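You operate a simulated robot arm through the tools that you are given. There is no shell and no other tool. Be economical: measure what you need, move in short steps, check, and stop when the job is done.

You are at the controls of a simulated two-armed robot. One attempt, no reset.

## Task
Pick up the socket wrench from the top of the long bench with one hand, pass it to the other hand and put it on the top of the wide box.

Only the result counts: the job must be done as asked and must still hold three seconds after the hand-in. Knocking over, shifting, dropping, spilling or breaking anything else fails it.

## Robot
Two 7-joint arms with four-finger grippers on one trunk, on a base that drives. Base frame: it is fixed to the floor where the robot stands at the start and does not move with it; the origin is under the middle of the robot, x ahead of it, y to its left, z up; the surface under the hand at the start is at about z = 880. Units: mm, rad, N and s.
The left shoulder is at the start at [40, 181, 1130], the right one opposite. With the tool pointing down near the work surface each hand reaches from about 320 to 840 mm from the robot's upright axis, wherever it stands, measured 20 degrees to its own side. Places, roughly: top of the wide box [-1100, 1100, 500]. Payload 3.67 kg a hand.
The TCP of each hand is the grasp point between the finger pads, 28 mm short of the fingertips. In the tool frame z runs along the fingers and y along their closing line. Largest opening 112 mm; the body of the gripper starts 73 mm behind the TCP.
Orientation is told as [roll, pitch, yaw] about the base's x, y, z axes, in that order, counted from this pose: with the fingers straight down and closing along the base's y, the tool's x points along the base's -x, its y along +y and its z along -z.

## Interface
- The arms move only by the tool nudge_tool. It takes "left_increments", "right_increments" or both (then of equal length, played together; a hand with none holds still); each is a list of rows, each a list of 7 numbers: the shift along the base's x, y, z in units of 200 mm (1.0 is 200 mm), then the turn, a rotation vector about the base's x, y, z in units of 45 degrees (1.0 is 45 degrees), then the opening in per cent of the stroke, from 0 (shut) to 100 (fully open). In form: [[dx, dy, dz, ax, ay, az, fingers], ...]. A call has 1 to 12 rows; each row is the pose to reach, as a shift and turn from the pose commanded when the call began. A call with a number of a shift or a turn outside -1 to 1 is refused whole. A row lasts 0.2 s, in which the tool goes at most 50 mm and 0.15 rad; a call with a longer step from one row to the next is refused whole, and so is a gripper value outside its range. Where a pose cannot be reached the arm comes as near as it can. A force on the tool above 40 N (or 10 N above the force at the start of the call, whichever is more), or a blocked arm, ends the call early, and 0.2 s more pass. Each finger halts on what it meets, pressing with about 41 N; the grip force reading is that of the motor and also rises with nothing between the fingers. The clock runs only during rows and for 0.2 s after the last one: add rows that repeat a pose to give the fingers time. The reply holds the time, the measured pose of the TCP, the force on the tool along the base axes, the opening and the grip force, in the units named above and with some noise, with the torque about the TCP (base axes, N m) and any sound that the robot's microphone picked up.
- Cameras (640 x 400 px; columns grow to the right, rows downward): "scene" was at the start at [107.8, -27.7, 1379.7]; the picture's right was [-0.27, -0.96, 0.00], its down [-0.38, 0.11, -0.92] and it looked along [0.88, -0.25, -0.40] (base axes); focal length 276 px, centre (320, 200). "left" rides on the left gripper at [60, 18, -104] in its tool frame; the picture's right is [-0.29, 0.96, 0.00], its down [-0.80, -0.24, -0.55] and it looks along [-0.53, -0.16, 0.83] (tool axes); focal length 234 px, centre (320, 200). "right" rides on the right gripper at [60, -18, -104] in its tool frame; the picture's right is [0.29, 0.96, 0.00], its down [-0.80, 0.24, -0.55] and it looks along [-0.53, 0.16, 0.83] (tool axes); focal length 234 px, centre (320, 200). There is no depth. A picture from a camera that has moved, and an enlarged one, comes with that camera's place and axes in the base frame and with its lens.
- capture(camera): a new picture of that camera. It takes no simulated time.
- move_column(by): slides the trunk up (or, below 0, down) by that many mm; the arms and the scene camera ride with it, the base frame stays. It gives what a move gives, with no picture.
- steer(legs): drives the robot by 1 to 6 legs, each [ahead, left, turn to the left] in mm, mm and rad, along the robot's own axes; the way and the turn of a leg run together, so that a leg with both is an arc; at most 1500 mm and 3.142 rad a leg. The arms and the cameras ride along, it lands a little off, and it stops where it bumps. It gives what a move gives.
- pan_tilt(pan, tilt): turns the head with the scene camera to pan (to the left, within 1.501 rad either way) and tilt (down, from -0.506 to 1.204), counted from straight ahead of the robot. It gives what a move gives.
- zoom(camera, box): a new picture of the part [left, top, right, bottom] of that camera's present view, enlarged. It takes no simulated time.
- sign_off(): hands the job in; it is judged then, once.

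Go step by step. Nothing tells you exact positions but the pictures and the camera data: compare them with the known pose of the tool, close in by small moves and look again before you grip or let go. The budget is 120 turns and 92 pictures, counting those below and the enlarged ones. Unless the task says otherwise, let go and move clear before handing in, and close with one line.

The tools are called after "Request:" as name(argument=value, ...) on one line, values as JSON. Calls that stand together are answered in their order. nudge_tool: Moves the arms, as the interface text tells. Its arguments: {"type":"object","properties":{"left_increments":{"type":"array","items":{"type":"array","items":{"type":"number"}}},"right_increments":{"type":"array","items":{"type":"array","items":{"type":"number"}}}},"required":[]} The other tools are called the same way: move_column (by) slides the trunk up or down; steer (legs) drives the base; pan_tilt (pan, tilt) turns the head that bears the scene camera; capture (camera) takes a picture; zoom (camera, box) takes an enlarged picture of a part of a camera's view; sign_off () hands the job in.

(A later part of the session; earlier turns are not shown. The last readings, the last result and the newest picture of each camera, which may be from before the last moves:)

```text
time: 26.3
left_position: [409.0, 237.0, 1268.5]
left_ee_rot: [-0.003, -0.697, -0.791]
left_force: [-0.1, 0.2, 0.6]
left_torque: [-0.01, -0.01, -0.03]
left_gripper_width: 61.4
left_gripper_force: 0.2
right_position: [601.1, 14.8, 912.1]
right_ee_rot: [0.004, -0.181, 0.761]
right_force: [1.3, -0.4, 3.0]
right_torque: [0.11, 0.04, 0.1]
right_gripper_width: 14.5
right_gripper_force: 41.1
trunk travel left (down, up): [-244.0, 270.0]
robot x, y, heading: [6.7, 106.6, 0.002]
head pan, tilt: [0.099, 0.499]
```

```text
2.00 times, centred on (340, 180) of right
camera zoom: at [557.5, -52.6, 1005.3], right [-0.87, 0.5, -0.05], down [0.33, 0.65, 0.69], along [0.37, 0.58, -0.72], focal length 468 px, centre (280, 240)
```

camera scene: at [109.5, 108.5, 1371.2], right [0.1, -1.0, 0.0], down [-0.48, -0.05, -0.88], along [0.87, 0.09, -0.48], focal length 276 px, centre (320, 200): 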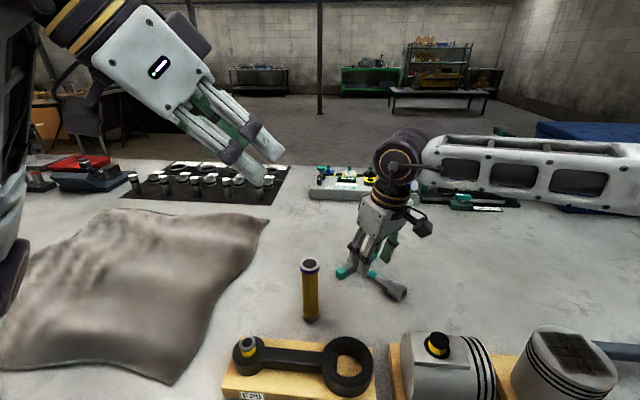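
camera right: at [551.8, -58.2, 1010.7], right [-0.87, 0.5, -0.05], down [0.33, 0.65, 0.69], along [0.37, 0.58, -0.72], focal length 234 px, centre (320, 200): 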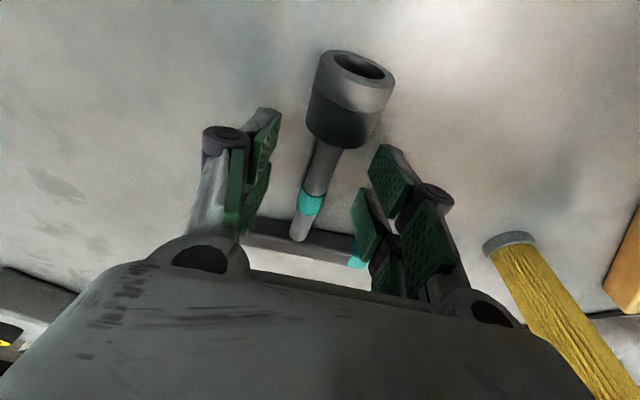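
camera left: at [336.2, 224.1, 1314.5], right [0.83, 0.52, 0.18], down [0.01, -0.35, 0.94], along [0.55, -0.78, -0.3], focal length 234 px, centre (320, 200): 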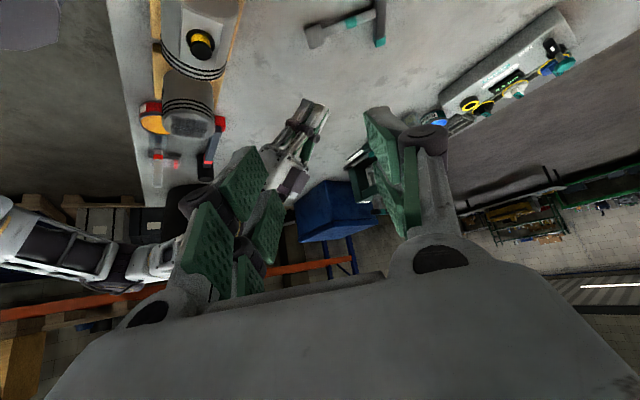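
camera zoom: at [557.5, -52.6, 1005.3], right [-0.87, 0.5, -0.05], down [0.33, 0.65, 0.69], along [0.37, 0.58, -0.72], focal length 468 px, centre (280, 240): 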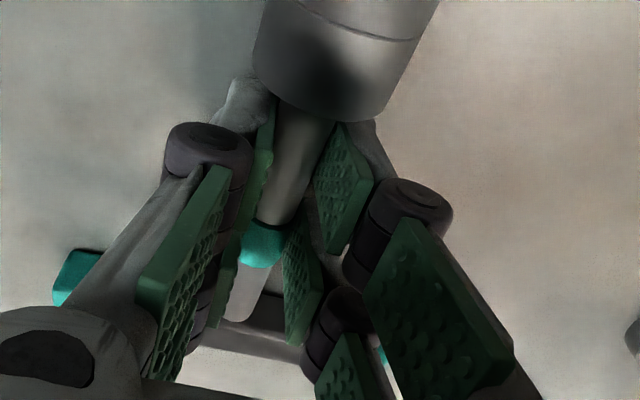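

Gripped at 14.5 mm. Lifting gently.

Request:
nudge_tool(right_increments=[[-0.005, -0.005, 0.06, 0, 0, 0, 0], [-0.02, -0.02, 0.15, 0, 0, 0, 0], [-0.05, -0.05, 0.25, 0, 0, 0, 0], [-0.08, -0.08, 0.35, 0, 0, 0, 0], [-0.1, -0.1, 0.42, 0, 0, 0, 0], [-0.1, -0.1, 0.42, 0, 0, 0, 0]])

Request:
capture(camera="scene")

Request:
capture(camera="left")

```text
time: 27.7
left_position: [409.4, 236.2, 1269.4]
left_ee_rot: [-0.001, -0.699, -0.791]
left_force: [0.1, -0.1, 0.3]
left_torque: [-0.04, -0.02, -0.02]
left_gripper_width: 61.7
left_gripper_force: 0.1
right_position: [581.9, -4.2, 997.0]
right_ee_rot: [0.004, -0.179, 0.761]
right_force: [0.4, 0.5, -2.8]
right_torque: [-0.01, -0.02, -0.02]
right_gripper_width: 14.6
right_gripper_force: 41.2
trunk travel left (down, up): [-244.0, 270.0]
robot x, y, heading: [7.4, 109.8, 0.004]
head pan, tilt: [0.099, 0.499]
```

```text
56 pictures are left
camera scene: at [115.8, 113.5, 1365.2], right [0.1, -1.0, 0.0], down [-0.48, -0.05, -0.88], along [0.87, 0.09, -0.48], focal length 276 px, centre (320, 200)
```

scene: 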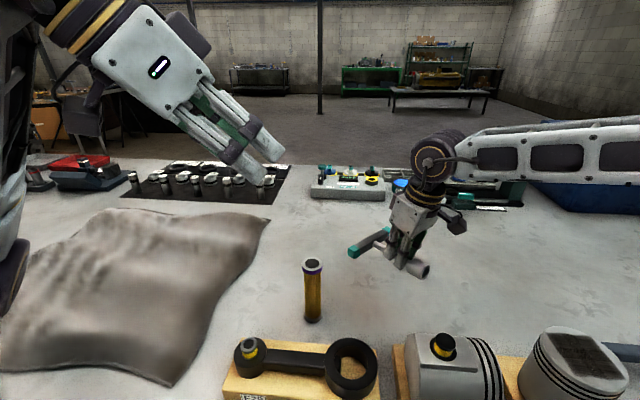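

```text
55 pictures are left
camera left: at [342.0, 329.5, 1309.0], right [0.84, 0.52, 0.18], down [0.01, -0.35, 0.94], along [0.55, -0.78, -0.3], focal length 234 px, centre (320, 200)
```

left: 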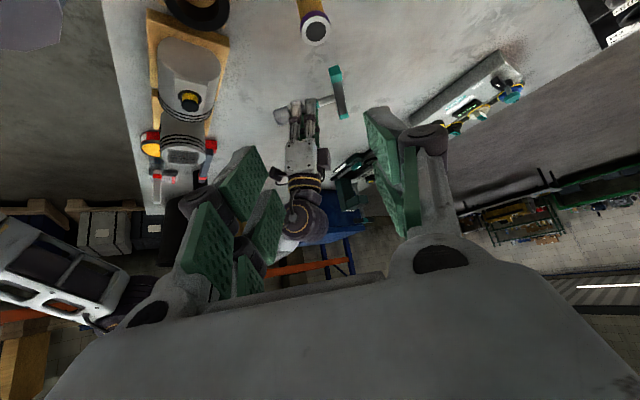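

The wrench is balanced and level. I'll pull it back and up to about (530,-20,1080), clear of the yellow tube, for the handover.

Request:
nudge_tool(right_increments=[[-0.04, -0.01, 0.08, 0, 0, 0, 0], [-0.08, -0.02, 0.16, 0, 0, 0, 0], [-0.13, -0.04, 0.24, 0, 0, 0, 0], [-0.18, -0.06, 0.32, 0, 0, 0, 0], [-0.22, -0.07, 0.37, 0, 0, 0, 0], [-0.26, -0.08, 0.41, 0, 0, 0, 0], [-0.26, -0.08, 0.41, 0, 0, 0, 0]])

Request:
zoom(camera="scene", box=[300, 140, 500, 265])

Request:
capture(camera="left")

```text
time: 29.3
left_position: [407.6, 235.0, 1268.2]
left_ee_rot: [0.0, -0.698, -0.79]
left_force: [-0.1, 0.4, 1.2]
left_torque: [0.0, 0.05, 0.01]
left_gripper_width: 61.9
left_gripper_force: 0.1
right_position: [530.5, -21.1, 1079.5]
right_ee_rot: [0.005, -0.178, 0.76]
right_force: [0.0, -0.3, -4.3]
right_torque: [0.0, 0.03, -0.02]
right_gripper_width: 14.5
right_gripper_force: 40.9
trunk travel left (down, up): [-244.0, 270.0]
robot x, y, heading: [6.3, 109.2, 0.001]
head pan, tilt: [0.099, 0.499]
```

```text
3.20 times, centred on (400, 202) of scene
camera zoom: at [115.9, 113.6, 1365.2], right [0.1, -1.0, 0.0], down [-0.48, -0.05, -0.88], along [0.87, 0.09, -0.48], focal length 882 px, centre (64, 192)
```

zoom: 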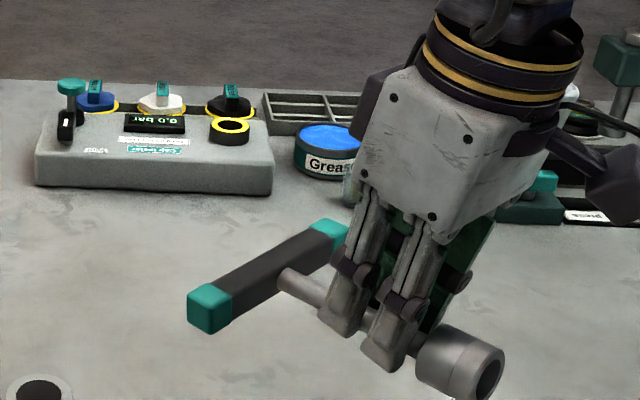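

```text
53 pictures are left
camera left: at [342.1, 329.6, 1309.0], right [0.84, 0.52, 0.18], down [0.01, -0.35, 0.94], along [0.55, -0.78, -0.3], focal length 234 px, centre (320, 200)
```

left: 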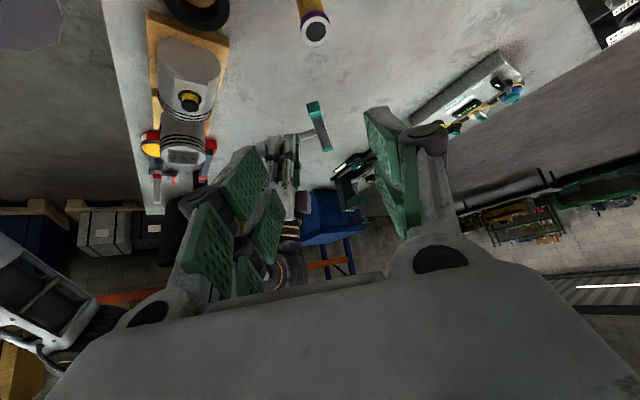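

Request:
nudge_tool(left_increments=[[0.08, -0.1, -0.1, 0, 0, 0, 55], [0.16, -0.2, -0.2, 0, 0, 0, 55], [0.24, -0.3, -0.31, 0, 0, 0, 55], [0.32, -0.4, -0.42, 0, 0, 0, 55], [0.4, -0.5, -0.52, 0, 0, 0, 55], [0.48, -0.6, -0.63, 0, 0, 0, 55], [0.48, -0.6, -0.63, 0, 0, 0, 55]])

Request:
capture(camera="left")

Request:
capture(camera="scene")

```text
time: 30.9
left_position: [505.7, 117.4, 1141.7]
left_ee_rot: [-0.001, -0.697, -0.791]
left_force: [-0.3, 0.5, -0.2]
left_torque: [-0.03, -0.04, 0.01]
left_gripper_width: 61.6
left_gripper_force: 0.0
right_position: [530.0, -21.4, 1078.9]
right_ee_rot: [0.003, -0.181, 0.763]
right_force: [-0.5, 0.0, -3.1]
right_torque: [-0.02, 0.01, -0.01]
right_gripper_width: 14.4
right_gripper_force: 41.2
trunk travel left (down, up): [-244.0, 270.0]
robot x, y, heading: [3.5, 105.8, 0.002]
head pan, tilt: [0.099, 0.499]
```

```text
52 pictures are left
camera left: at [437.1, 210.4, 1183.3], right [0.84, 0.52, 0.18], down [0.01, -0.35, 0.94], along [0.55, -0.78, -0.3], focal length 234 px, centre (320, 200)
```

left: 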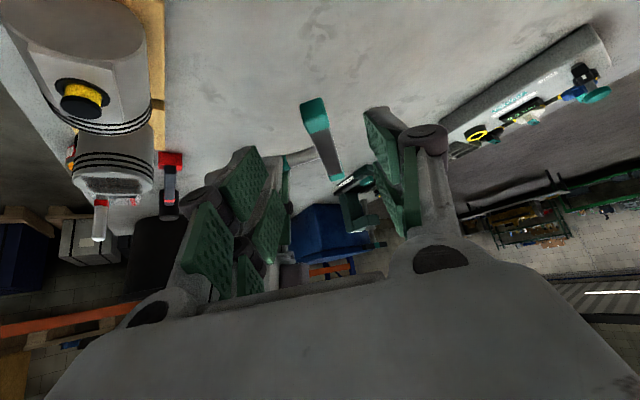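

```text
51 pictures are left
camera scene: at [115.0, 114.0, 1365.3], right [0.1, -1.0, 0.0], down [-0.48, -0.05, -0.88], along [0.87, 0.09, -0.48], focal length 276 px, centre (320, 200)
```

scene: 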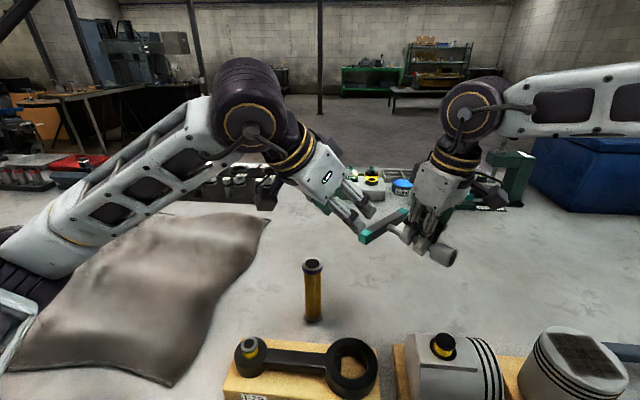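

Left is lined up with the bar's left end. I'll advance along the fingers.

Request:
nudge_tool(left_increments=[[0.055, -0.06, -0.095, 0, 0, 0, 55], [0.11, -0.12, -0.19, 0, 0, 0, 55], [0.165, -0.18, -0.285, 0, 0, 0, 55], [0.22, -0.238, -0.38, 0, 0, 0, 55], [0.22, -0.238, -0.38, 0, 0, 0, 55]])

Request:
capture(camera="left")

Request:
zoom(camera="scene", box=[280, 140, 480, 265])

```text
time: 32.1
left_position: [548.5, 69.4, 1065.8]
left_ee_rot: [-0.001, -0.699, -0.791]
left_force: [-0.3, 0.0, -0.2]
left_torque: [-0.01, -0.03, -0.02]
left_gripper_width: 61.4
left_gripper_force: 0.0
right_position: [529.1, -22.5, 1079.3]
right_ee_rot: [0.003, -0.18, 0.762]
right_force: [0.6, 0.6, -4.2]
right_torque: [-0.03, 0.0, -0.03]
right_gripper_width: 14.5
right_gripper_force: 40.1
trunk travel left (down, up): [-244.0, 270.0]
robot x, y, heading: [7.2, 109.0, 0.001]
head pan, tilt: [0.099, 0.499]
```

```text
50 pictures are left
camera left: at [481.0, 162.8, 1107.4], right [0.84, 0.52, 0.18], down [0.01, -0.35, 0.94], along [0.55, -0.78, -0.3], focal length 234 px, centre (320, 200)
```

left: 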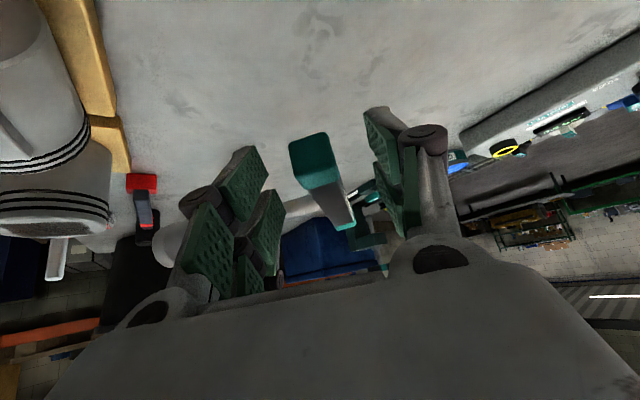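

```text
3.20 times, centred on (380, 202) of scene
camera zoom: at [115.1, 113.8, 1365.3], right [0.1, -1.0, 0.0], down [-0.48, -0.05, -0.88], along [0.87, 0.09, -0.48], focal length 882 px, centre (128, 192)
```

zoom: 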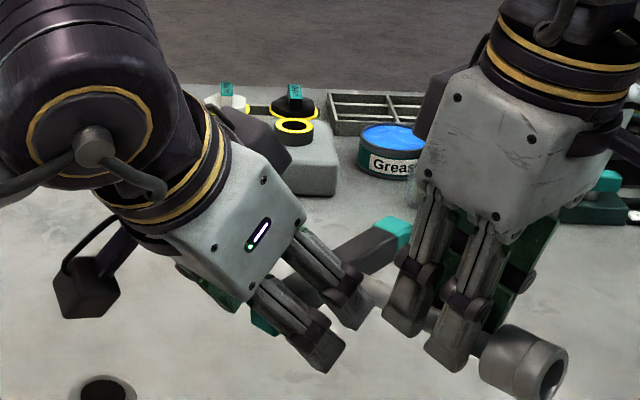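

The bar is between the left pads. Closing left, right still holding.

Request:
nudge_tool(left_increments=[[0, 0, 0, 0, 0, 0, 40], [0, 0, 0, 0, 0, 0, 25], [0, 0, 0, 0, 0, 0, 10], [0, 0, 0, 0, 0, 0, 0], [0, 0, 0, 0, 0, 0, 0], [0, 0, 0, 0, 0, 0, 0]])

Request:
capture(camera="left")

Request:
zoom(camera="scene", box=[280, 140, 480, 265])

```text
time: 33.5
left_position: [548.9, 68.3, 1068.2]
left_ee_rot: [-0.003, -0.698, -0.79]
left_force: [2.9, 0.8, 1.0]
left_torque: [-0.62, 0.48, 0.48]
left_gripper_width: 20.3
left_gripper_force: 40.9
right_position: [528.8, -20.9, 1080.0]
right_ee_rot: [0.004, -0.18, 0.76]
right_force: [-3.5, -1.3, -3.9]
right_torque: [0.66, -0.4, -0.16]
right_gripper_width: 14.4
right_gripper_force: 41.0
trunk travel left (down, up): [-244.0, 270.0]
robot x, y, heading: [1.7, 108.5, 0.001]
head pan, tilt: [0.099, 0.499]
```

```text
48 pictures are left
camera left: at [481.4, 162.8, 1107.5], right [0.84, 0.52, 0.18], down [0.01, -0.35, 0.94], along [0.55, -0.78, -0.3], focal length 234 px, centre (320, 200)
```

left: 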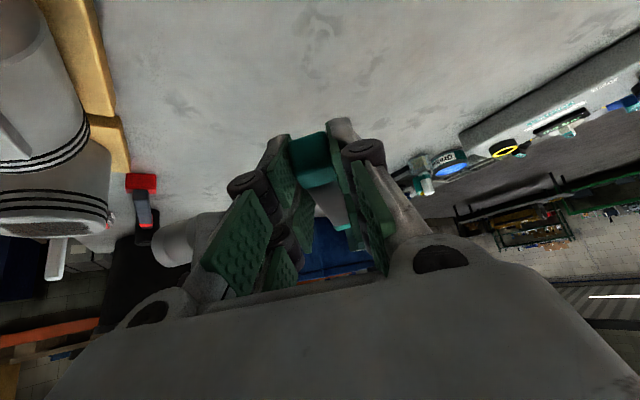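

```text
3.20 times, centred on (380, 202) of scene
camera zoom: at [115.5, 113.5, 1365.2], right [0.1, -1.0, 0.0], down [-0.48, -0.05, -0.88], along [0.87, 0.09, -0.48], focal length 882 px, centre (128, 192)
```

zoom: 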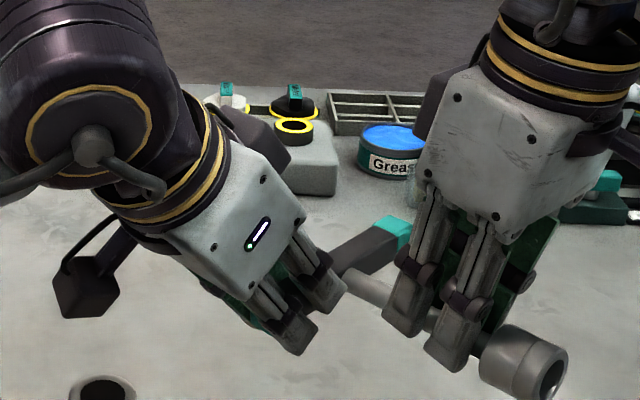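

Both hands grip. Opening the right hand and watching the load on the left.

Request:
nudge_tool(right_increments=[[0, 0, 0, 0, 0, 0, 14], [0, 0, 0, 0, 0, 0, 20], [0, 0, 0, 0, 0, 0, 30], [0, 0, 0, 0, 0, 0, 35], [0, 0, 0, 0, 0, 0, 35]])

Request:
zoom(camera="scene", box=[280, 140, 480, 265])

Request:
capture(camera="right")

```text
time: 34.7
left_position: [549.2, 69.9, 1066.7]
left_ee_rot: [-0.002, -0.699, -0.79]
left_force: [0.2, 0.2, -0.1]
left_torque: [0.28, -0.02, 0.01]
left_gripper_width: 19.9
left_gripper_force: 40.6
right_position: [529.8, -21.3, 1080.2]
right_ee_rot: [0.003, -0.18, 0.762]
right_force: [-1.0, -0.1, -0.1]
right_torque: [0.01, -0.02, -0.02]
right_gripper_width: 38.8
right_gripper_force: 0.0
trunk travel left (down, up): [-244.0, 270.0]
robot x, y, heading: [9.1, 104.8, 0.001]
head pan, tilt: [0.099, 0.499]
```

```text
3.20 times, centred on (380, 202) of scene
camera zoom: at [115.5, 113.5, 1365.2], right [0.1, -1.0, 0.0], down [-0.48, -0.05, -0.88], along [0.87, 0.09, -0.48], focal length 882 px, centre (128, 192)
```

zoom: 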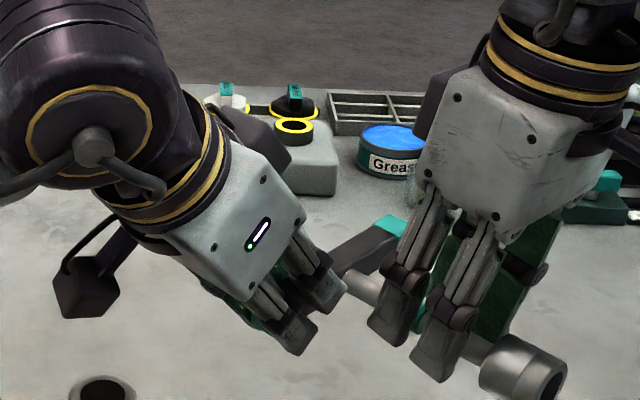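

```text
45 pictures are left
camera right: at [485.5, -88.5, 1171.1], right [-0.87, 0.5, -0.05], down [0.33, 0.65, 0.69], along [0.37, 0.58, -0.72], focal length 234 px, centre (320, 200)
```

right: 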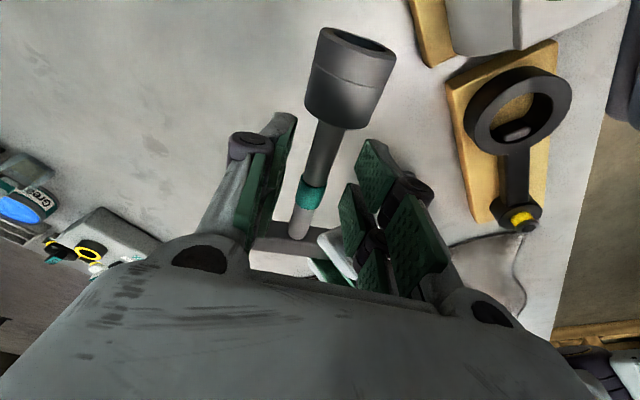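

Left holds alone. Withdrawing the right hand upward along its fingers.

Request:
nudge_tool(right_increments=[[-0.02, -0.02, 0.15, 0, 0, 0, 35], [-0.04, -0.04, 0.3, 0, 0, 0, 35], [-0.06, -0.06, 0.45, 0, 0, 0, 35], [-0.12, -0.2, 0.5, 0, 0, 0, 35], [-0.2, -0.4, 0.5, 0, 0, 0, 35], [-0.25, -0.55, 0.5, 0, 0, 0, 35], [-0.25, -0.7, 0.5, 0, 0, 0, 35]])

Request:
capture(camera="scene")

```text
time: 36.3
left_position: [549.5, 68.1, 1066.1]
left_ee_rot: [-0.001, -0.699, -0.791]
left_force: [-0.6, -0.3, 0.2]
left_torque: [0.3, -0.05, 0.01]
left_gripper_width: 20.0
left_gripper_force: 41.2
right_position: [479.9, -163.9, 1176.5]
right_ee_rot: [0.004, -0.175, 0.76]
right_force: [0.6, -0.4, -2.9]
right_torque: [0.03, 0.1, 0.04]
right_gripper_width: 39.1
right_gripper_force: 0.1
trunk travel left (down, up): [-244.0, 270.0]
robot x, y, heading: [8.5, 105.6, -0.004]
head pan, tilt: [0.099, 0.499]
```

```text
44 pictures are left
camera scene: at [114.7, 112.3, 1365.2], right [0.1, -1.0, 0.0], down [-0.48, -0.05, -0.88], along [0.87, 0.09, -0.48], focal length 276 px, centre (320, 200)
```

scene: 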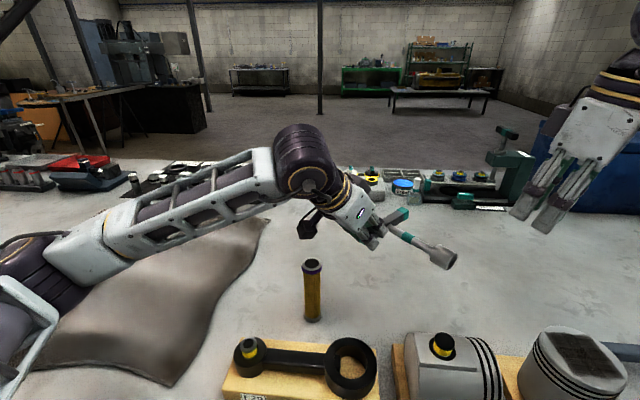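

The left hand has the wrench securely. I'll raise and retract both hands a bit, then look left and right before driving.

Request:
nudge_tool(left_increments=[[0, 0, 0.15, 0, 0, 0, 0], [0, 0, 0.3, 0, 0, 0, 0], [-0.1, 0, 0.4, 0, 0, 0, 0], [-0.25, 0, 0.45, 0, 0, 0, 0], [-0.4, 0.05, 0.5, 0, 0, 0, 0], [-0.5, 0.1, 0.5, 0, 0, 0, 0], [-0.6, 0.15, 0.5, 0, 0, 0, 0], [-0.6, 0.15, 0.5, 0, 0, 0, 0]], right_increments=[[0, -0.1, 0, 0, 0, 0, 35], [0, -0.2, 0, 0, 0, 0, 35], [-0.1, -0.3, 0, 0, 0, 0, 35], [-0.2, -0.3, 0, 0, 0, 0, 35], [-0.3, -0.3, 0, 0, 0, 0, 35], [-0.4, -0.3, 0, 0, 0, 0, 35], [-0.4, -0.3, 0, 0, 0, 0, 35], [-0.4, -0.3, 0, 0, 0, 0, 35]])

Request:
pan_tilt(pan=1.5, tilt=0.5)

Request:
capture(camera="scene")

Request:
pan_tilt(pan=-1.5, tilt=0.6)

Request:
capture(camera="scene")

```text
time: 38.1
left_position: [428.6, 98.1, 1165.8]
left_ee_rot: [-0.001, -0.698, -0.79]
left_force: [0.0, 0.0, -3.7]
left_torque: [0.26, -0.03, 0.04]
left_gripper_width: 20.2
left_gripper_force: 41.0
right_position: [396.4, -216.5, 1178.7]
right_ee_rot: [0.004, -0.179, 0.759]
right_force: [0.0, -0.7, -0.1]
right_torque: [-0.02, -0.02, -0.03]
right_gripper_width: 39.1
right_gripper_force: 0.1
right hand out of reach, approached as far as the arm can: row 1, 2, 3, 4, 5, 6, 7, 8
trunk travel left (down, up): [-244.0, 270.0]
robot x, y, heading: [3.6, 107.3, 0.002]
head pan, tilt: [0.099, 0.499]
```

```text
time: 39.6
left_position: [427.9, 98.8, 1167.1]
left_ee_rot: [-0.002, -0.698, -0.792]
left_force: [0.9, 0.6, -3.7]
left_torque: [0.27, 0.0, 0.03]
left_gripper_width: 19.6
left_gripper_force: 40.7
right_position: [396.9, -215.6, 1179.3]
right_ee_rot: [0.004, -0.178, 0.756]
right_force: [0.1, 0.1, -0.4]
right_torque: [-0.02, -0.01, -0.04]
right_gripper_width: 39.2
right_gripper_force: 0.0
trunk travel left (down, up): [-244.0, 270.0]
robot x, y, heading: [4.6, 104.5, -0.006]
head pan, tilt: [1.499, 0.499]
```

```text
43 pictures are left
camera scene: at [31.5, 195.2, 1365.3], right [1.0, -0.07, 0.0], down [-0.04, -0.48, -0.88], along [0.06, 0.88, -0.48], focal length 276 px, centre (320, 200)
```

scene: 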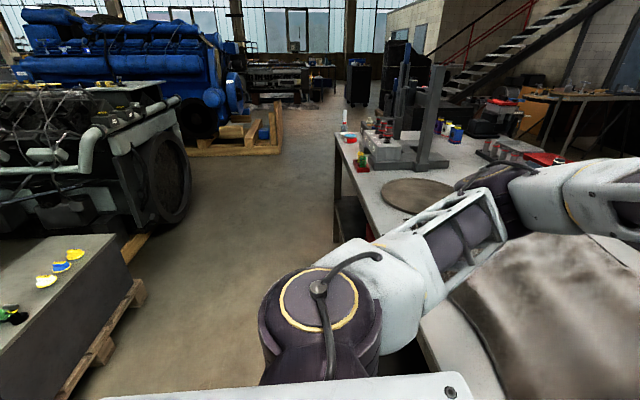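

```text
time: 42.2
left_position: [428.1, 98.5, 1167.1]
left_ee_rot: [-0.002, -0.696, -0.79]
left_force: [-0.7, 0.0, -3.6]
left_torque: [0.28, -0.03, 0.04]
left_gripper_width: 19.9
left_gripper_force: 41.7
right_position: [395.9, -216.1, 1178.6]
right_ee_rot: [0.003, -0.179, 0.759]
right_force: [-0.2, 0.1, 1.1]
right_torque: [-0.02, -0.01, 0.01]
right_gripper_width: 39.3
right_gripper_force: 0.0
trunk travel left (down, up): [-244.0, 270.0]
robot x, y, heading: [5.4, 108.9, -0.0]
head pan, tilt: [-1.499, 0.6]
```

```text
42 pictures are left
camera scene: at [31.1, 16.3, 1356.2], right [-1.0, -0.07, 0.0], down [-0.04, 0.56, -0.82], along [0.06, -0.82, -0.57], focal length 276 px, centre (320, 200)
```

scene: 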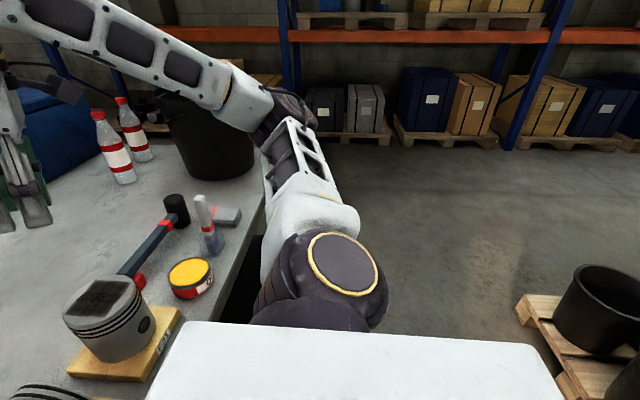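

The wide box is behind-left across the aisle, with small coloured items on it. I'll back off from the bench first, then turn left.

Request:
steer(legs=[[-340, 0, 0]])

Request:
pan_tilt(pan=1.5, tilt=0.6)

Request:
capture(camera="scene")

```text
time: 44.5
left_position: [86.7, 97.8, 1166.0]
left_ee_rot: [-0.002, -0.698, -0.79]
left_force: [-0.9, 0.3, -2.7]
left_torque: [0.29, -0.06, 0.03]
left_gripper_width: 19.9
left_gripper_force: 40.9
right_position: [55.0, -214.1, 1179.4]
right_ee_rot: [0.005, -0.178, 0.757]
right_force: [-0.2, 0.9, 0.0]
right_torque: [-0.01, 0.0, -0.01]
right_gripper_width: 39.0
right_gripper_force: 0.0
trunk travel left (down, up): [-244.0, 270.0]
robot x, y, heading: [-331.8, 106.4, 0.003]
head pan, tilt: [-1.499, 0.6]
```

```text
time: 47.1
left_position: [86.5, 99.3, 1166.4]
left_ee_rot: [-0.003, -0.699, -0.791]
left_force: [-0.2, -0.2, -3.4]
left_torque: [0.31, -0.04, -0.02]
left_gripper_width: 19.6
left_gripper_force: 41.2
right_position: [55.3, -215.3, 1178.3]
right_ee_rot: [0.005, -0.18, 0.758]
right_force: [0.4, 0.0, -0.5]
right_torque: [0.01, 0.01, 0.01]
right_gripper_width: 39.5
right_gripper_force: 0.0
trunk travel left (down, up): [-244.0, 270.0]
robot x, y, heading: [-337.2, 105.9, -0.001]
head pan, tilt: [1.499, 0.6]
```

```text
41 pictures are left
camera scene: at [-310.1, 192.8, 1356.2], right [1.0, -0.07, 0.0], down [-0.04, -0.56, -0.83], along [0.06, 0.82, -0.56], focal length 276 px, centre (320, 200)
```

scene: 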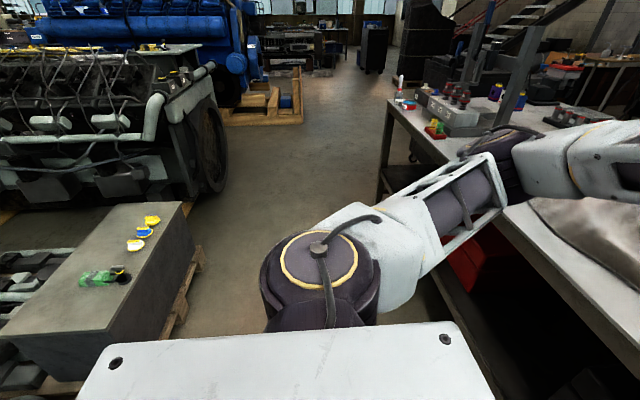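

Box top spans roughly x -1232..-968, y 743..1471. Its items sit at y ≥ 930, so the free end is around (-1095, 840). I'll turn left, drive along the aisle, turn again and look.

Request:
steer(legs=[[0, 0, 1.571], [740, 0, 0]])

Request:
pan_tilt(pan=0.9, tilt=0.7)

Request:
capture(camera="scene")

```text
time: 55.4
left_position: [-317.9, 1265.3, 1166.0]
left_ee_rot: [-0.004, -0.699, 0.773]
left_force: [0.0, 0.3, -3.1]
left_torque: [0.0, 0.29, 0.0]
left_gripper_width: 19.9
left_gripper_force: 41.2
right_position: [-5.1, 1233.3, 1179.3]
right_ee_rot: [0.003, -0.178, 2.322]
right_force: [0.2, -0.1, 0.6]
right_torque: [-0.03, 0.0, 0.0]
right_gripper_width: 39.1
right_gripper_force: 0.0
trunk travel left (down, up): [-244.0, 270.0]
robot x, y, heading: [-331.3, 844.5, 1.566]
head pan, tilt: [1.499, 0.6]
```

```text
time: 56.4
left_position: [-318.6, 1265.4, 1166.5]
left_ee_rot: [-0.001, -0.698, 0.771]
left_force: [-1.1, 0.2, -2.8]
left_torque: [0.03, 0.24, 0.0]
left_gripper_width: 19.8
left_gripper_force: 40.6
right_position: [-4.8, 1232.3, 1178.5]
right_ee_rot: [0.004, -0.178, 2.321]
right_force: [-0.2, -0.2, 0.3]
right_torque: [0.04, 0.0, 0.01]
right_gripper_width: 39.4
right_gripper_force: 0.1
trunk travel left (down, up): [-244.0, 270.0]
robot x, y, heading: [-330.3, 844.0, 1.562]
head pan, tilt: [0.901, 0.7]
```

```text
40 pictures are left
camera scene: at [-396.8, 914.2, 1347.5], right [0.63, 0.78, 0.0], down [0.5, -0.4, -0.76], along [-0.6, 0.48, -0.64], focal length 276 px, centre (320, 200)
```

scene: 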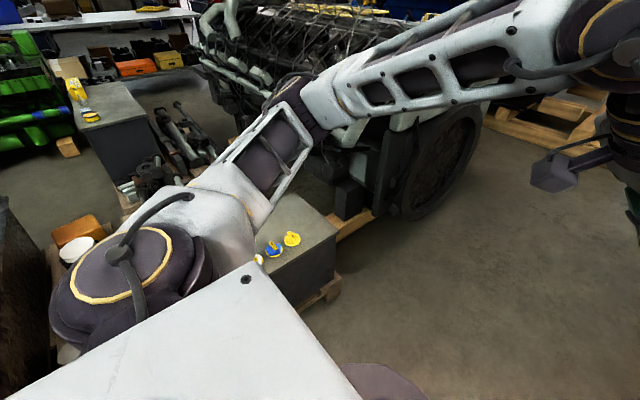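

Request:
steer(legs=[[0, 0, 1.575]])

Request:
pan_tilt(pan=0.0, tilt=0.75)

Request:
capture(camera="scene")

```text
time: 61.1
left_position: [-753.2, 844.5, 1166.4]
left_ee_rot: [-0.002, -0.698, 2.367]
left_force: [0.6, -0.1, -3.5]
left_torque: [-0.31, 0.02, -0.01]
left_gripper_width: 20.0
left_gripper_force: 41.0
right_position: [-725.5, 1158.7, 1178.5]
right_ee_rot: [0.004, -0.178, -2.368]
right_force: [0.5, -0.7, -0.7]
right_torque: [0.01, 0.0, -0.01]
right_gripper_width: 39.3
right_gripper_force: 0.1
trunk travel left (down, up): [-244.0, 270.0]
robot x, y, heading: [-327.0, 843.4, -3.124]
head pan, tilt: [0.901, 0.7]
```

```text
time: 62.3
left_position: [-752.5, 845.5, 1165.5]
left_ee_rot: [-0.002, -0.698, 2.367]
left_force: [0.3, -0.6, -3.4]
left_torque: [-0.29, 0.04, 0.03]
left_gripper_width: 20.1
left_gripper_force: 41.4
right_position: [-725.0, 1158.6, 1178.4]
right_ee_rot: [0.003, -0.179, -2.37]
right_force: [0.1, 0.4, 0.0]
right_torque: [0.0, -0.02, -0.03]
right_gripper_width: 39.3
right_gripper_force: 0.0
trunk travel left (down, up): [-244.0, 270.0]
robot x, y, heading: [-327.9, 840.5, -3.122]
head pan, tilt: [0.0, 0.75]
```

```text
39 pictures are left
camera scene: at [-434.3, 839.0, 1343.3], right [-0.02, 1.0, 0.0], down [0.68, 0.01, -0.73], along [-0.73, -0.01, -0.68], focal length 276 px, centre (320, 200)
```

scene: 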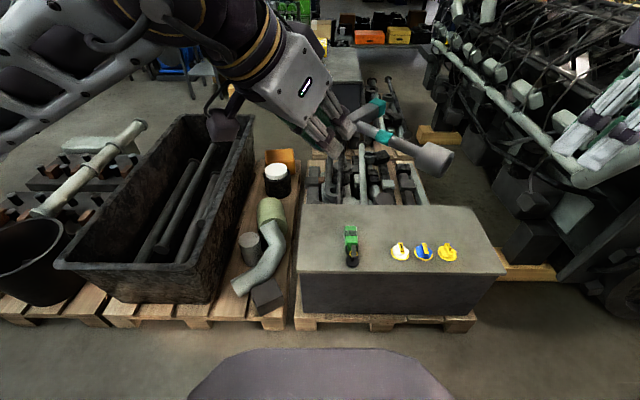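

The box's left end (y 755–915) is free. I'll reposition so the left hand faces that end with the wrench aligned along the free strip, keeping the arm posture.

Request:
steer(legs=[[230, 226, 0], [0, 0, -0.438]])

Request:
pan_tilt(pan=0.0, tilt=0.85)

Request:
capture(camera="scene")

Request:
capture(camera="left")

```text
time: 65.8
left_position: [-938.2, 793.8, 1166.1]
left_ee_rot: [0.001, -0.7, 1.93]
left_force: [0.2, -0.1, -3.2]
left_torque: [-0.25, 0.16, -0.01]
left_gripper_width: 20.2
left_gripper_force: 41.1
right_position: [-779.3, 1066.3, 1179.5]
right_ee_rot: [0.005, -0.179, -2.806]
right_force: [-0.3, -0.5, -0.3]
right_torque: [0.03, 0.04, 0.02]
right_gripper_width: 39.3
right_gripper_force: 0.0
trunk travel left (down, up): [-244.0, 270.0]
robot x, y, heading: [-553.6, 612.4, 2.721]
head pan, tilt: [0.0, 0.75]
```

```text
time: 66.5
left_position: [-937.7, 793.7, 1165.9]
left_ee_rot: [-0.002, -0.696, 1.927]
left_force: [0.0, -0.8, -2.7]
left_torque: [-0.23, 0.14, 0.0]
left_gripper_width: 20.0
left_gripper_force: 41.2
right_position: [-779.4, 1066.1, 1179.5]
right_ee_rot: [0.005, -0.177, -2.805]
right_force: [-0.6, -0.4, -0.1]
right_torque: [0.0, 0.01, -0.02]
right_gripper_width: 39.0
right_gripper_force: 0.0
trunk travel left (down, up): [-244.0, 270.0]
robot x, y, heading: [-558.1, 611.7, 2.718]
head pan, tilt: [0.0, 0.85]
```

```text
38 pictures are left
camera scene: at [-646.7, 650.5, 1335.3], right [0.41, 0.91, 0.0], down [0.69, -0.31, -0.66], along [-0.6, 0.27, -0.75], focal length 276 px, centre (320, 200)
```

scene: 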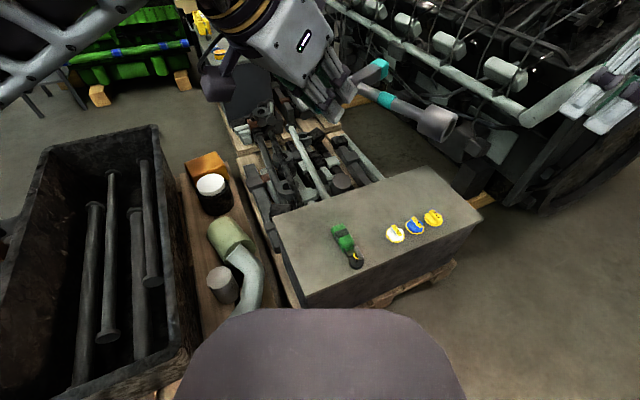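

```text
37 pictures are left
camera left: at [-916.2, 681.6, 1207.4], right [-0.97, -0.13, 0.18], down [0.13, 0.32, 0.94], along [-0.18, 0.94, -0.3], focal length 234 px, centre (320, 200)
```

left: 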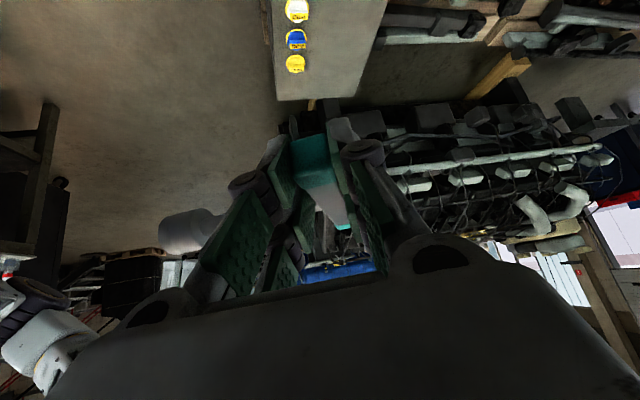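

The wrench is still level in the left hand and its socket bottom is level with the fingertips. I'll lower the trunk and then reach out over the free end of the box.

Request:
move_column(by=-240)

Request:
nudge_tool(left_increments=[[-0.15, -0.01, 0, 0, 0, 0, 0], [-0.3, -0.02, 0, 0, 0, 0, 0], [-0.45, -0.03, 0, 0, 0, 0, 0], [-0.6, -0.04, 0, 0, 0, 0, 0], [-0.75, -0.04, -0.05, 0, 0, 0, 0], [-0.9, -0.04, -0.15, 0, 0, 0, 0], [-1.0, -0.04, -0.3, 0, 0, 0, 0], [-1.0, -0.04, -0.4, 0, 0, 0, 0], [-1.0, -0.04, -0.4, 0, 0, 0, 0]])

Request:
capture(camera="scene")

Request:
capture(camera="left")

```text
time: 69.0
left_position: [-936.9, 792.5, 926.5]
left_ee_rot: [-0.002, -0.7, 1.929]
left_force: [-0.4, 0.3, -3.2]
left_torque: [-0.2, 0.13, -0.04]
left_gripper_width: 20.3
left_gripper_force: 41.4
right_position: [-779.5, 1065.7, 939.7]
right_ee_rot: [0.003, -0.177, -2.806]
right_force: [-0.6, 0.6, -0.4]
right_torque: [-0.01, -0.01, -0.02]
right_gripper_width: 39.3
right_gripper_force: 0.0
trunk travel left (down, up): [-4.0, 510.0]
robot x, y, heading: [-554.1, 612.0, 2.724]
head pan, tilt: [0.0, 0.85]
```

```text
time: 71.0
left_position: [-1138.4, 784.5, 846.2]
left_ee_rot: [-0.001, -0.698, 1.928]
left_force: [-0.8, 0.0, -3.6]
left_torque: [-0.24, 0.18, 0.01]
left_gripper_width: 19.8
left_gripper_force: 41.1
right_position: [-781.1, 1067.0, 939.1]
right_ee_rot: [0.006, -0.178, -2.805]
right_force: [0.1, -0.5, -0.7]
right_torque: [-0.01, 0.02, 0.01]
right_gripper_width: 39.4
right_gripper_force: 0.1
trunk travel left (down, up): [-4.0, 510.0]
robot x, y, heading: [-555.4, 611.8, 2.723]
head pan, tilt: [0.0, 0.85]
```

```text
36 pictures are left
camera scene: at [-646.8, 650.4, 1095.6], right [0.41, 0.91, 0.0], down [0.69, -0.31, -0.66], along [-0.6, 0.27, -0.75], focal length 276 px, centre (320, 200)
```

scene: 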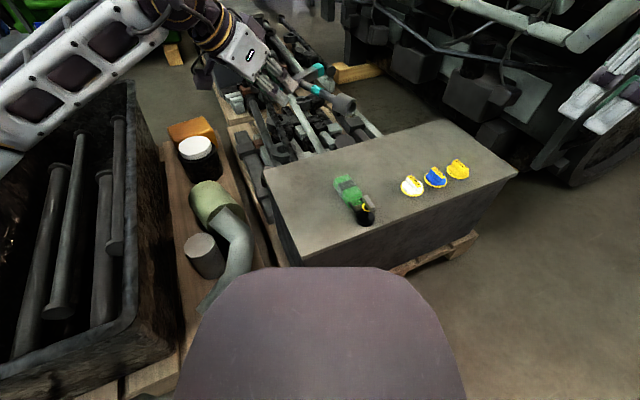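

```text
35 pictures are left
camera left: at [-1116.7, 673.6, 887.6], right [-0.97, -0.13, 0.18], down [0.13, 0.32, 0.94], along [-0.18, 0.94, -0.3], focal length 234 px, centre (320, 200)
```

left: 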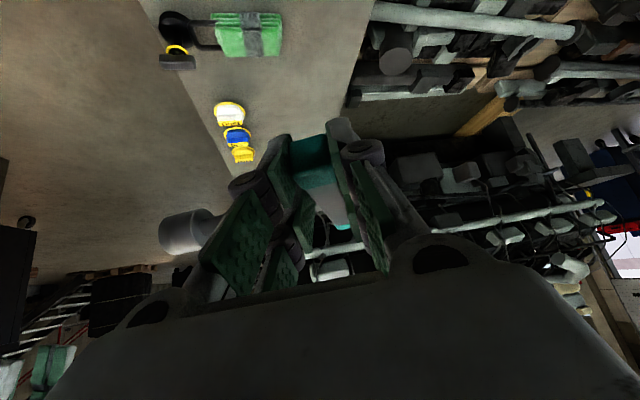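

Box edge is at y ≈ 750 and the green item's left side at y ≈ 925. The wrench will span about 763–895, so I'll descend straight.

Request:
nudge_tool(left_increments=[[-0.02, -0.01, -0.2, 0, 0, 0, 0], [-0.04, -0.02, -0.4, 0, 0, 0, 0], [-0.05, -0.025, -0.6, 0, 0, 0, 0], [-0.05, -0.025, -0.8, 0, 0, 0, 0], [-0.05, -0.025, -1.0, 0, 0, 0, 0], [-0.05, -0.025, -1.0, 0, 0, 0, 0]])

Request:
capture(camera="scene")

Request:
capture(camera="left")

```text
time: 72.4
left_position: [-1147.8, 780.6, 646.5]
left_ee_rot: [-0.001, -0.699, 1.929]
left_force: [-0.1, 0.7, -3.6]
left_torque: [-0.26, 0.2, 0.02]
left_gripper_width: 19.9
left_gripper_force: 41.4
right_position: [-779.8, 1066.8, 939.8]
right_ee_rot: [0.002, -0.178, -2.807]
right_force: [1.3, 0.1, 0.8]
right_torque: [-0.01, 0.0, 0.01]
right_gripper_width: 39.2
right_gripper_force: 0.1
trunk travel left (down, up): [-4.0, 510.0]
robot x, y, heading: [-554.8, 612.2, 2.718]
head pan, tilt: [0.0, 0.85]
```

```text
34 pictures are left
camera scene: at [-646.7, 650.4, 1095.6], right [0.41, 0.91, 0.0], down [0.69, -0.31, -0.66], along [-0.6, 0.27, -0.75], focal length 276 px, centre (320, 200)
```

scene: 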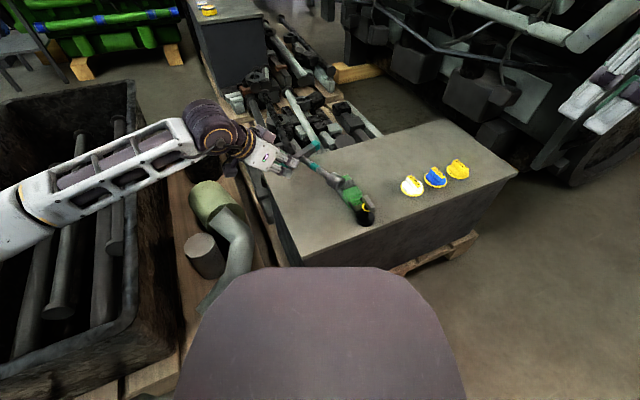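

```text
33 pictures are left
camera left: at [-1126.2, 668.9, 688.0], right [-0.97, -0.13, 0.18], down [0.13, 0.32, 0.94], along [-0.18, 0.94, -0.3], focal length 234 px, centre (320, 200)
```

left: 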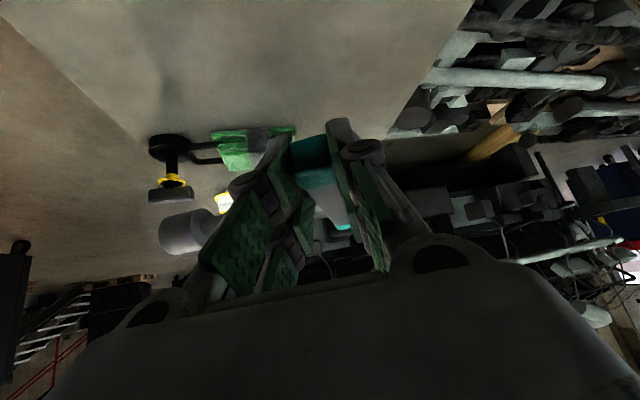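

Clearances look fine. I'll shift 20 mm further in and go down to z ≈ 545.

Request:
nudge_tool(left_increments=[[-0.05, -0.015, -0.1, 0, 0, 0, 0], [-0.1, -0.03, -0.25, 0, 0, 0, 0], [-0.1, -0.03, -0.4, 0, 0, 0, 0], [-0.1, -0.03, -0.5, 0, 0, 0, 0], [-0.1, -0.03, -0.5, 0, 0, 0, 0]])

Request:
zoom(camera="scene", box=[220, 120, 420, 245])

Request:
capture(camera="left")

```text
time: 73.6
left_position: [-1166.7, 775.1, 545.5]
left_ee_rot: [-0.002, -0.698, 1.927]
left_force: [0.3, -0.4, -3.0]
left_torque: [-0.21, 0.14, 0.01]
left_gripper_width: 19.7
left_gripper_force: 41.2
right_position: [-780.8, 1066.7, 940.7]
right_ee_rot: [0.004, -0.177, -2.805]
right_force: [0.3, -0.1, 0.0]
right_torque: [-0.01, 0.0, 0.03]
right_gripper_width: 39.0
right_gripper_force: 0.1
trunk travel left (down, up): [-4.0, 510.0]
robot x, y, heading: [-555.1, 610.2, 2.721]
head pan, tilt: [0.0, 0.85]
```

```text
3.20 times, centred on (320, 182) of scene
camera zoom: at [-646.8, 650.4, 1095.6], right [0.41, 0.91, 0.0], down [0.69, -0.31, -0.66], along [-0.6, 0.27, -0.75], focal length 882 px, centre (320, 256)
```

zoom: 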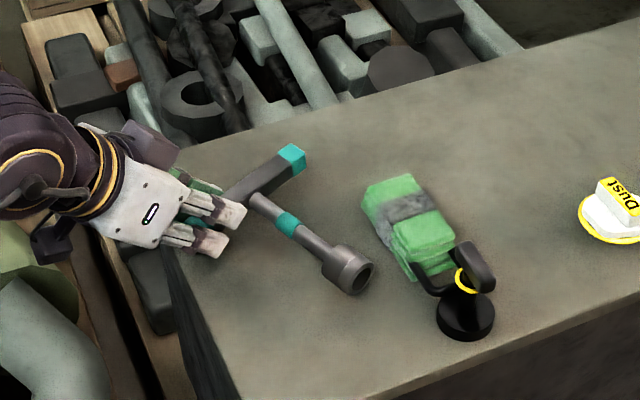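

```text
31 pictures are left
camera left: at [-1146.3, 663.2, 586.6], right [-0.97, -0.13, 0.18], down [0.13, 0.32, 0.94], along [-0.18, 0.94, -0.3], focal length 234 px, centre (320, 200)
```

left: 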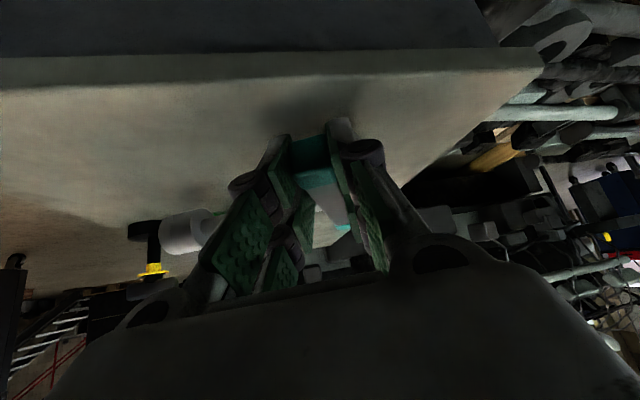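

It is well clear of the green tool and over the box. I'll lower slowly until contact.

Request:
nudge_tool(left_increments=[[0, 0, -0.03, 0, 0, 0, 0], [0, 0, -0.05, 0, 0, 0, 0], [0, 0, -0.065, 0, 0, 0, 0], [0, 0, -0.075, 0, 0, 0, 0], [0, 0, -0.075, 0, 0, 0, 0]])

Request:
zoom(camera="scene", box=[260, 150, 360, 213])

```text
time: 74.8
left_position: [-1168.2, 774.3, 536.5]
left_ee_rot: [0.005, -0.706, 1.927]
left_force: [3.0, -10.4, 29.9]
left_torque: [-0.59, -0.19, -0.04]
left_gripper_width: 20.0
left_gripper_force: 40.7
right_position: [-777.7, 1064.7, 940.8]
right_ee_rot: [0.002, -0.18, -2.805]
right_force: [0.1, 0.5, 0.6]
right_torque: [0.01, -0.02, 0.0]
right_gripper_width: 38.8
right_gripper_force: 0.1
trunk travel left (down, up): [-4.0, 510.0]
robot x, y, heading: [-555.2, 612.1, 2.721]
head pan, tilt: [0.0, 0.85]
```

```text
6.35 times, centred on (310, 182) of scene
camera zoom: at [-644.0, 649.0, 1096.0], right [0.41, 0.91, 0.0], down [0.68, -0.31, -0.66], along [-0.6, 0.27, -0.75], focal length 1750 px, centre (384, 318)
```

zoom: 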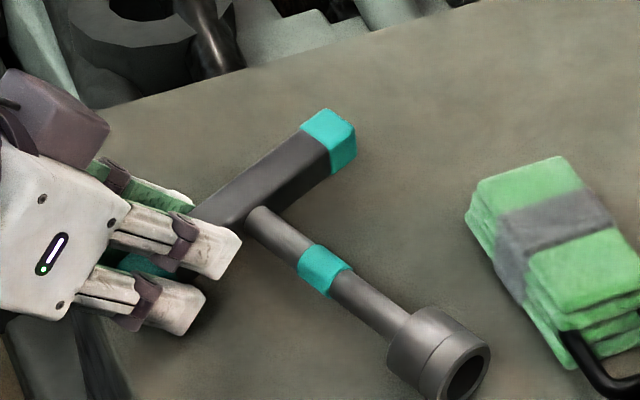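

Contact at z ≈ 536. I'll ease off the pressure and open the hand slowly.

Request:
nudge_tool(left_increments=[[0, 0, 0.02, 0, 0, 0, 0], [0, 0, 0.022, 0, 0, 0, 0]])

Request:
nudge_tool(left_increments=[[0, 0, 0, 0, 0, 0, 18], [0, 0, 0, 0, 0, 0, 22], [0, 0, 0, 0, 0, 0, 28], [0, 0, 0, 0, 0, 0, 35], [0, 0, 0, 0, 0, 0, 45], [0, 0, 0, 0, 0, 0, 45]])

Request:
zoom(camera="scene", box=[240, 140, 380, 228])

Request:
capture(camera="left")

```text
time: 75.4
left_position: [-1168.4, 774.8, 536.6]
left_ee_rot: [0.003, -0.7, 1.928]
left_force: [-7.1, 3.4, 14.4]
left_torque: [-0.09, 0.41, -0.02]
left_gripper_width: 19.9
left_gripper_force: 41.3
right_position: [-778.6, 1067.2, 939.2]
right_ee_rot: [0.001, -0.18, -2.807]
right_force: [0.6, -0.9, 0.0]
right_torque: [0.01, 0.01, 0.0]
right_gripper_width: 39.5
right_gripper_force: 0.0
trunk travel left (down, up): [-4.0, 510.0]
robot x, y, heading: [-554.3, 612.8, 2.72]
head pan, tilt: [0.0, 0.85]
```

```text
time: 76.8
left_position: [-1166.7, 772.6, 536.6]
left_ee_rot: [-0.002, -0.696, 1.93]
left_force: [2.8, -4.7, 8.8]
left_torque: [-0.16, -0.08, -0.01]
left_gripper_width: 51.6
left_gripper_force: 3.4
right_position: [-778.6, 1065.9, 939.6]
right_ee_rot: [0.001, -0.18, -2.804]
right_force: [0.7, 0.0, -0.5]
right_torque: [-0.04, -0.01, -0.01]
right_gripper_width: 39.2
right_gripper_force: 0.1
trunk travel left (down, up): [-4.0, 510.0]
robot x, y, heading: [-557.2, 606.3, 2.718]
head pan, tilt: [0.0, 0.85]
```

```text
4.55 times, centred on (310, 184) of scene
camera zoom: at [-646.1, 650.0, 1095.6], right [0.41, 0.91, 0.0], down [0.69, -0.31, -0.66], along [-0.6, 0.27, -0.75], focal length 1253 px, centre (366, 273)
```

zoom: 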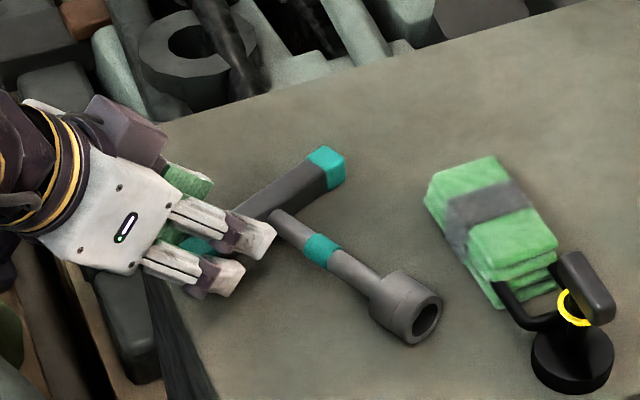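

```text
28 pictures are left
camera left: at [-1145.9, 661.8, 576.6], right [-0.97, -0.13, 0.18], down [0.13, 0.32, 0.94], along [-0.18, 0.94, -0.3], focal length 234 px, centre (320, 200)
```

left: 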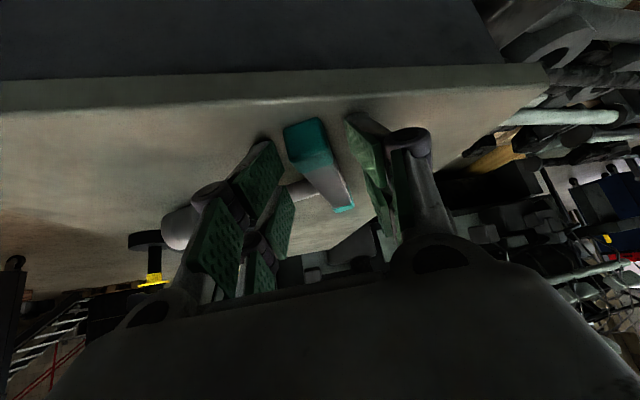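

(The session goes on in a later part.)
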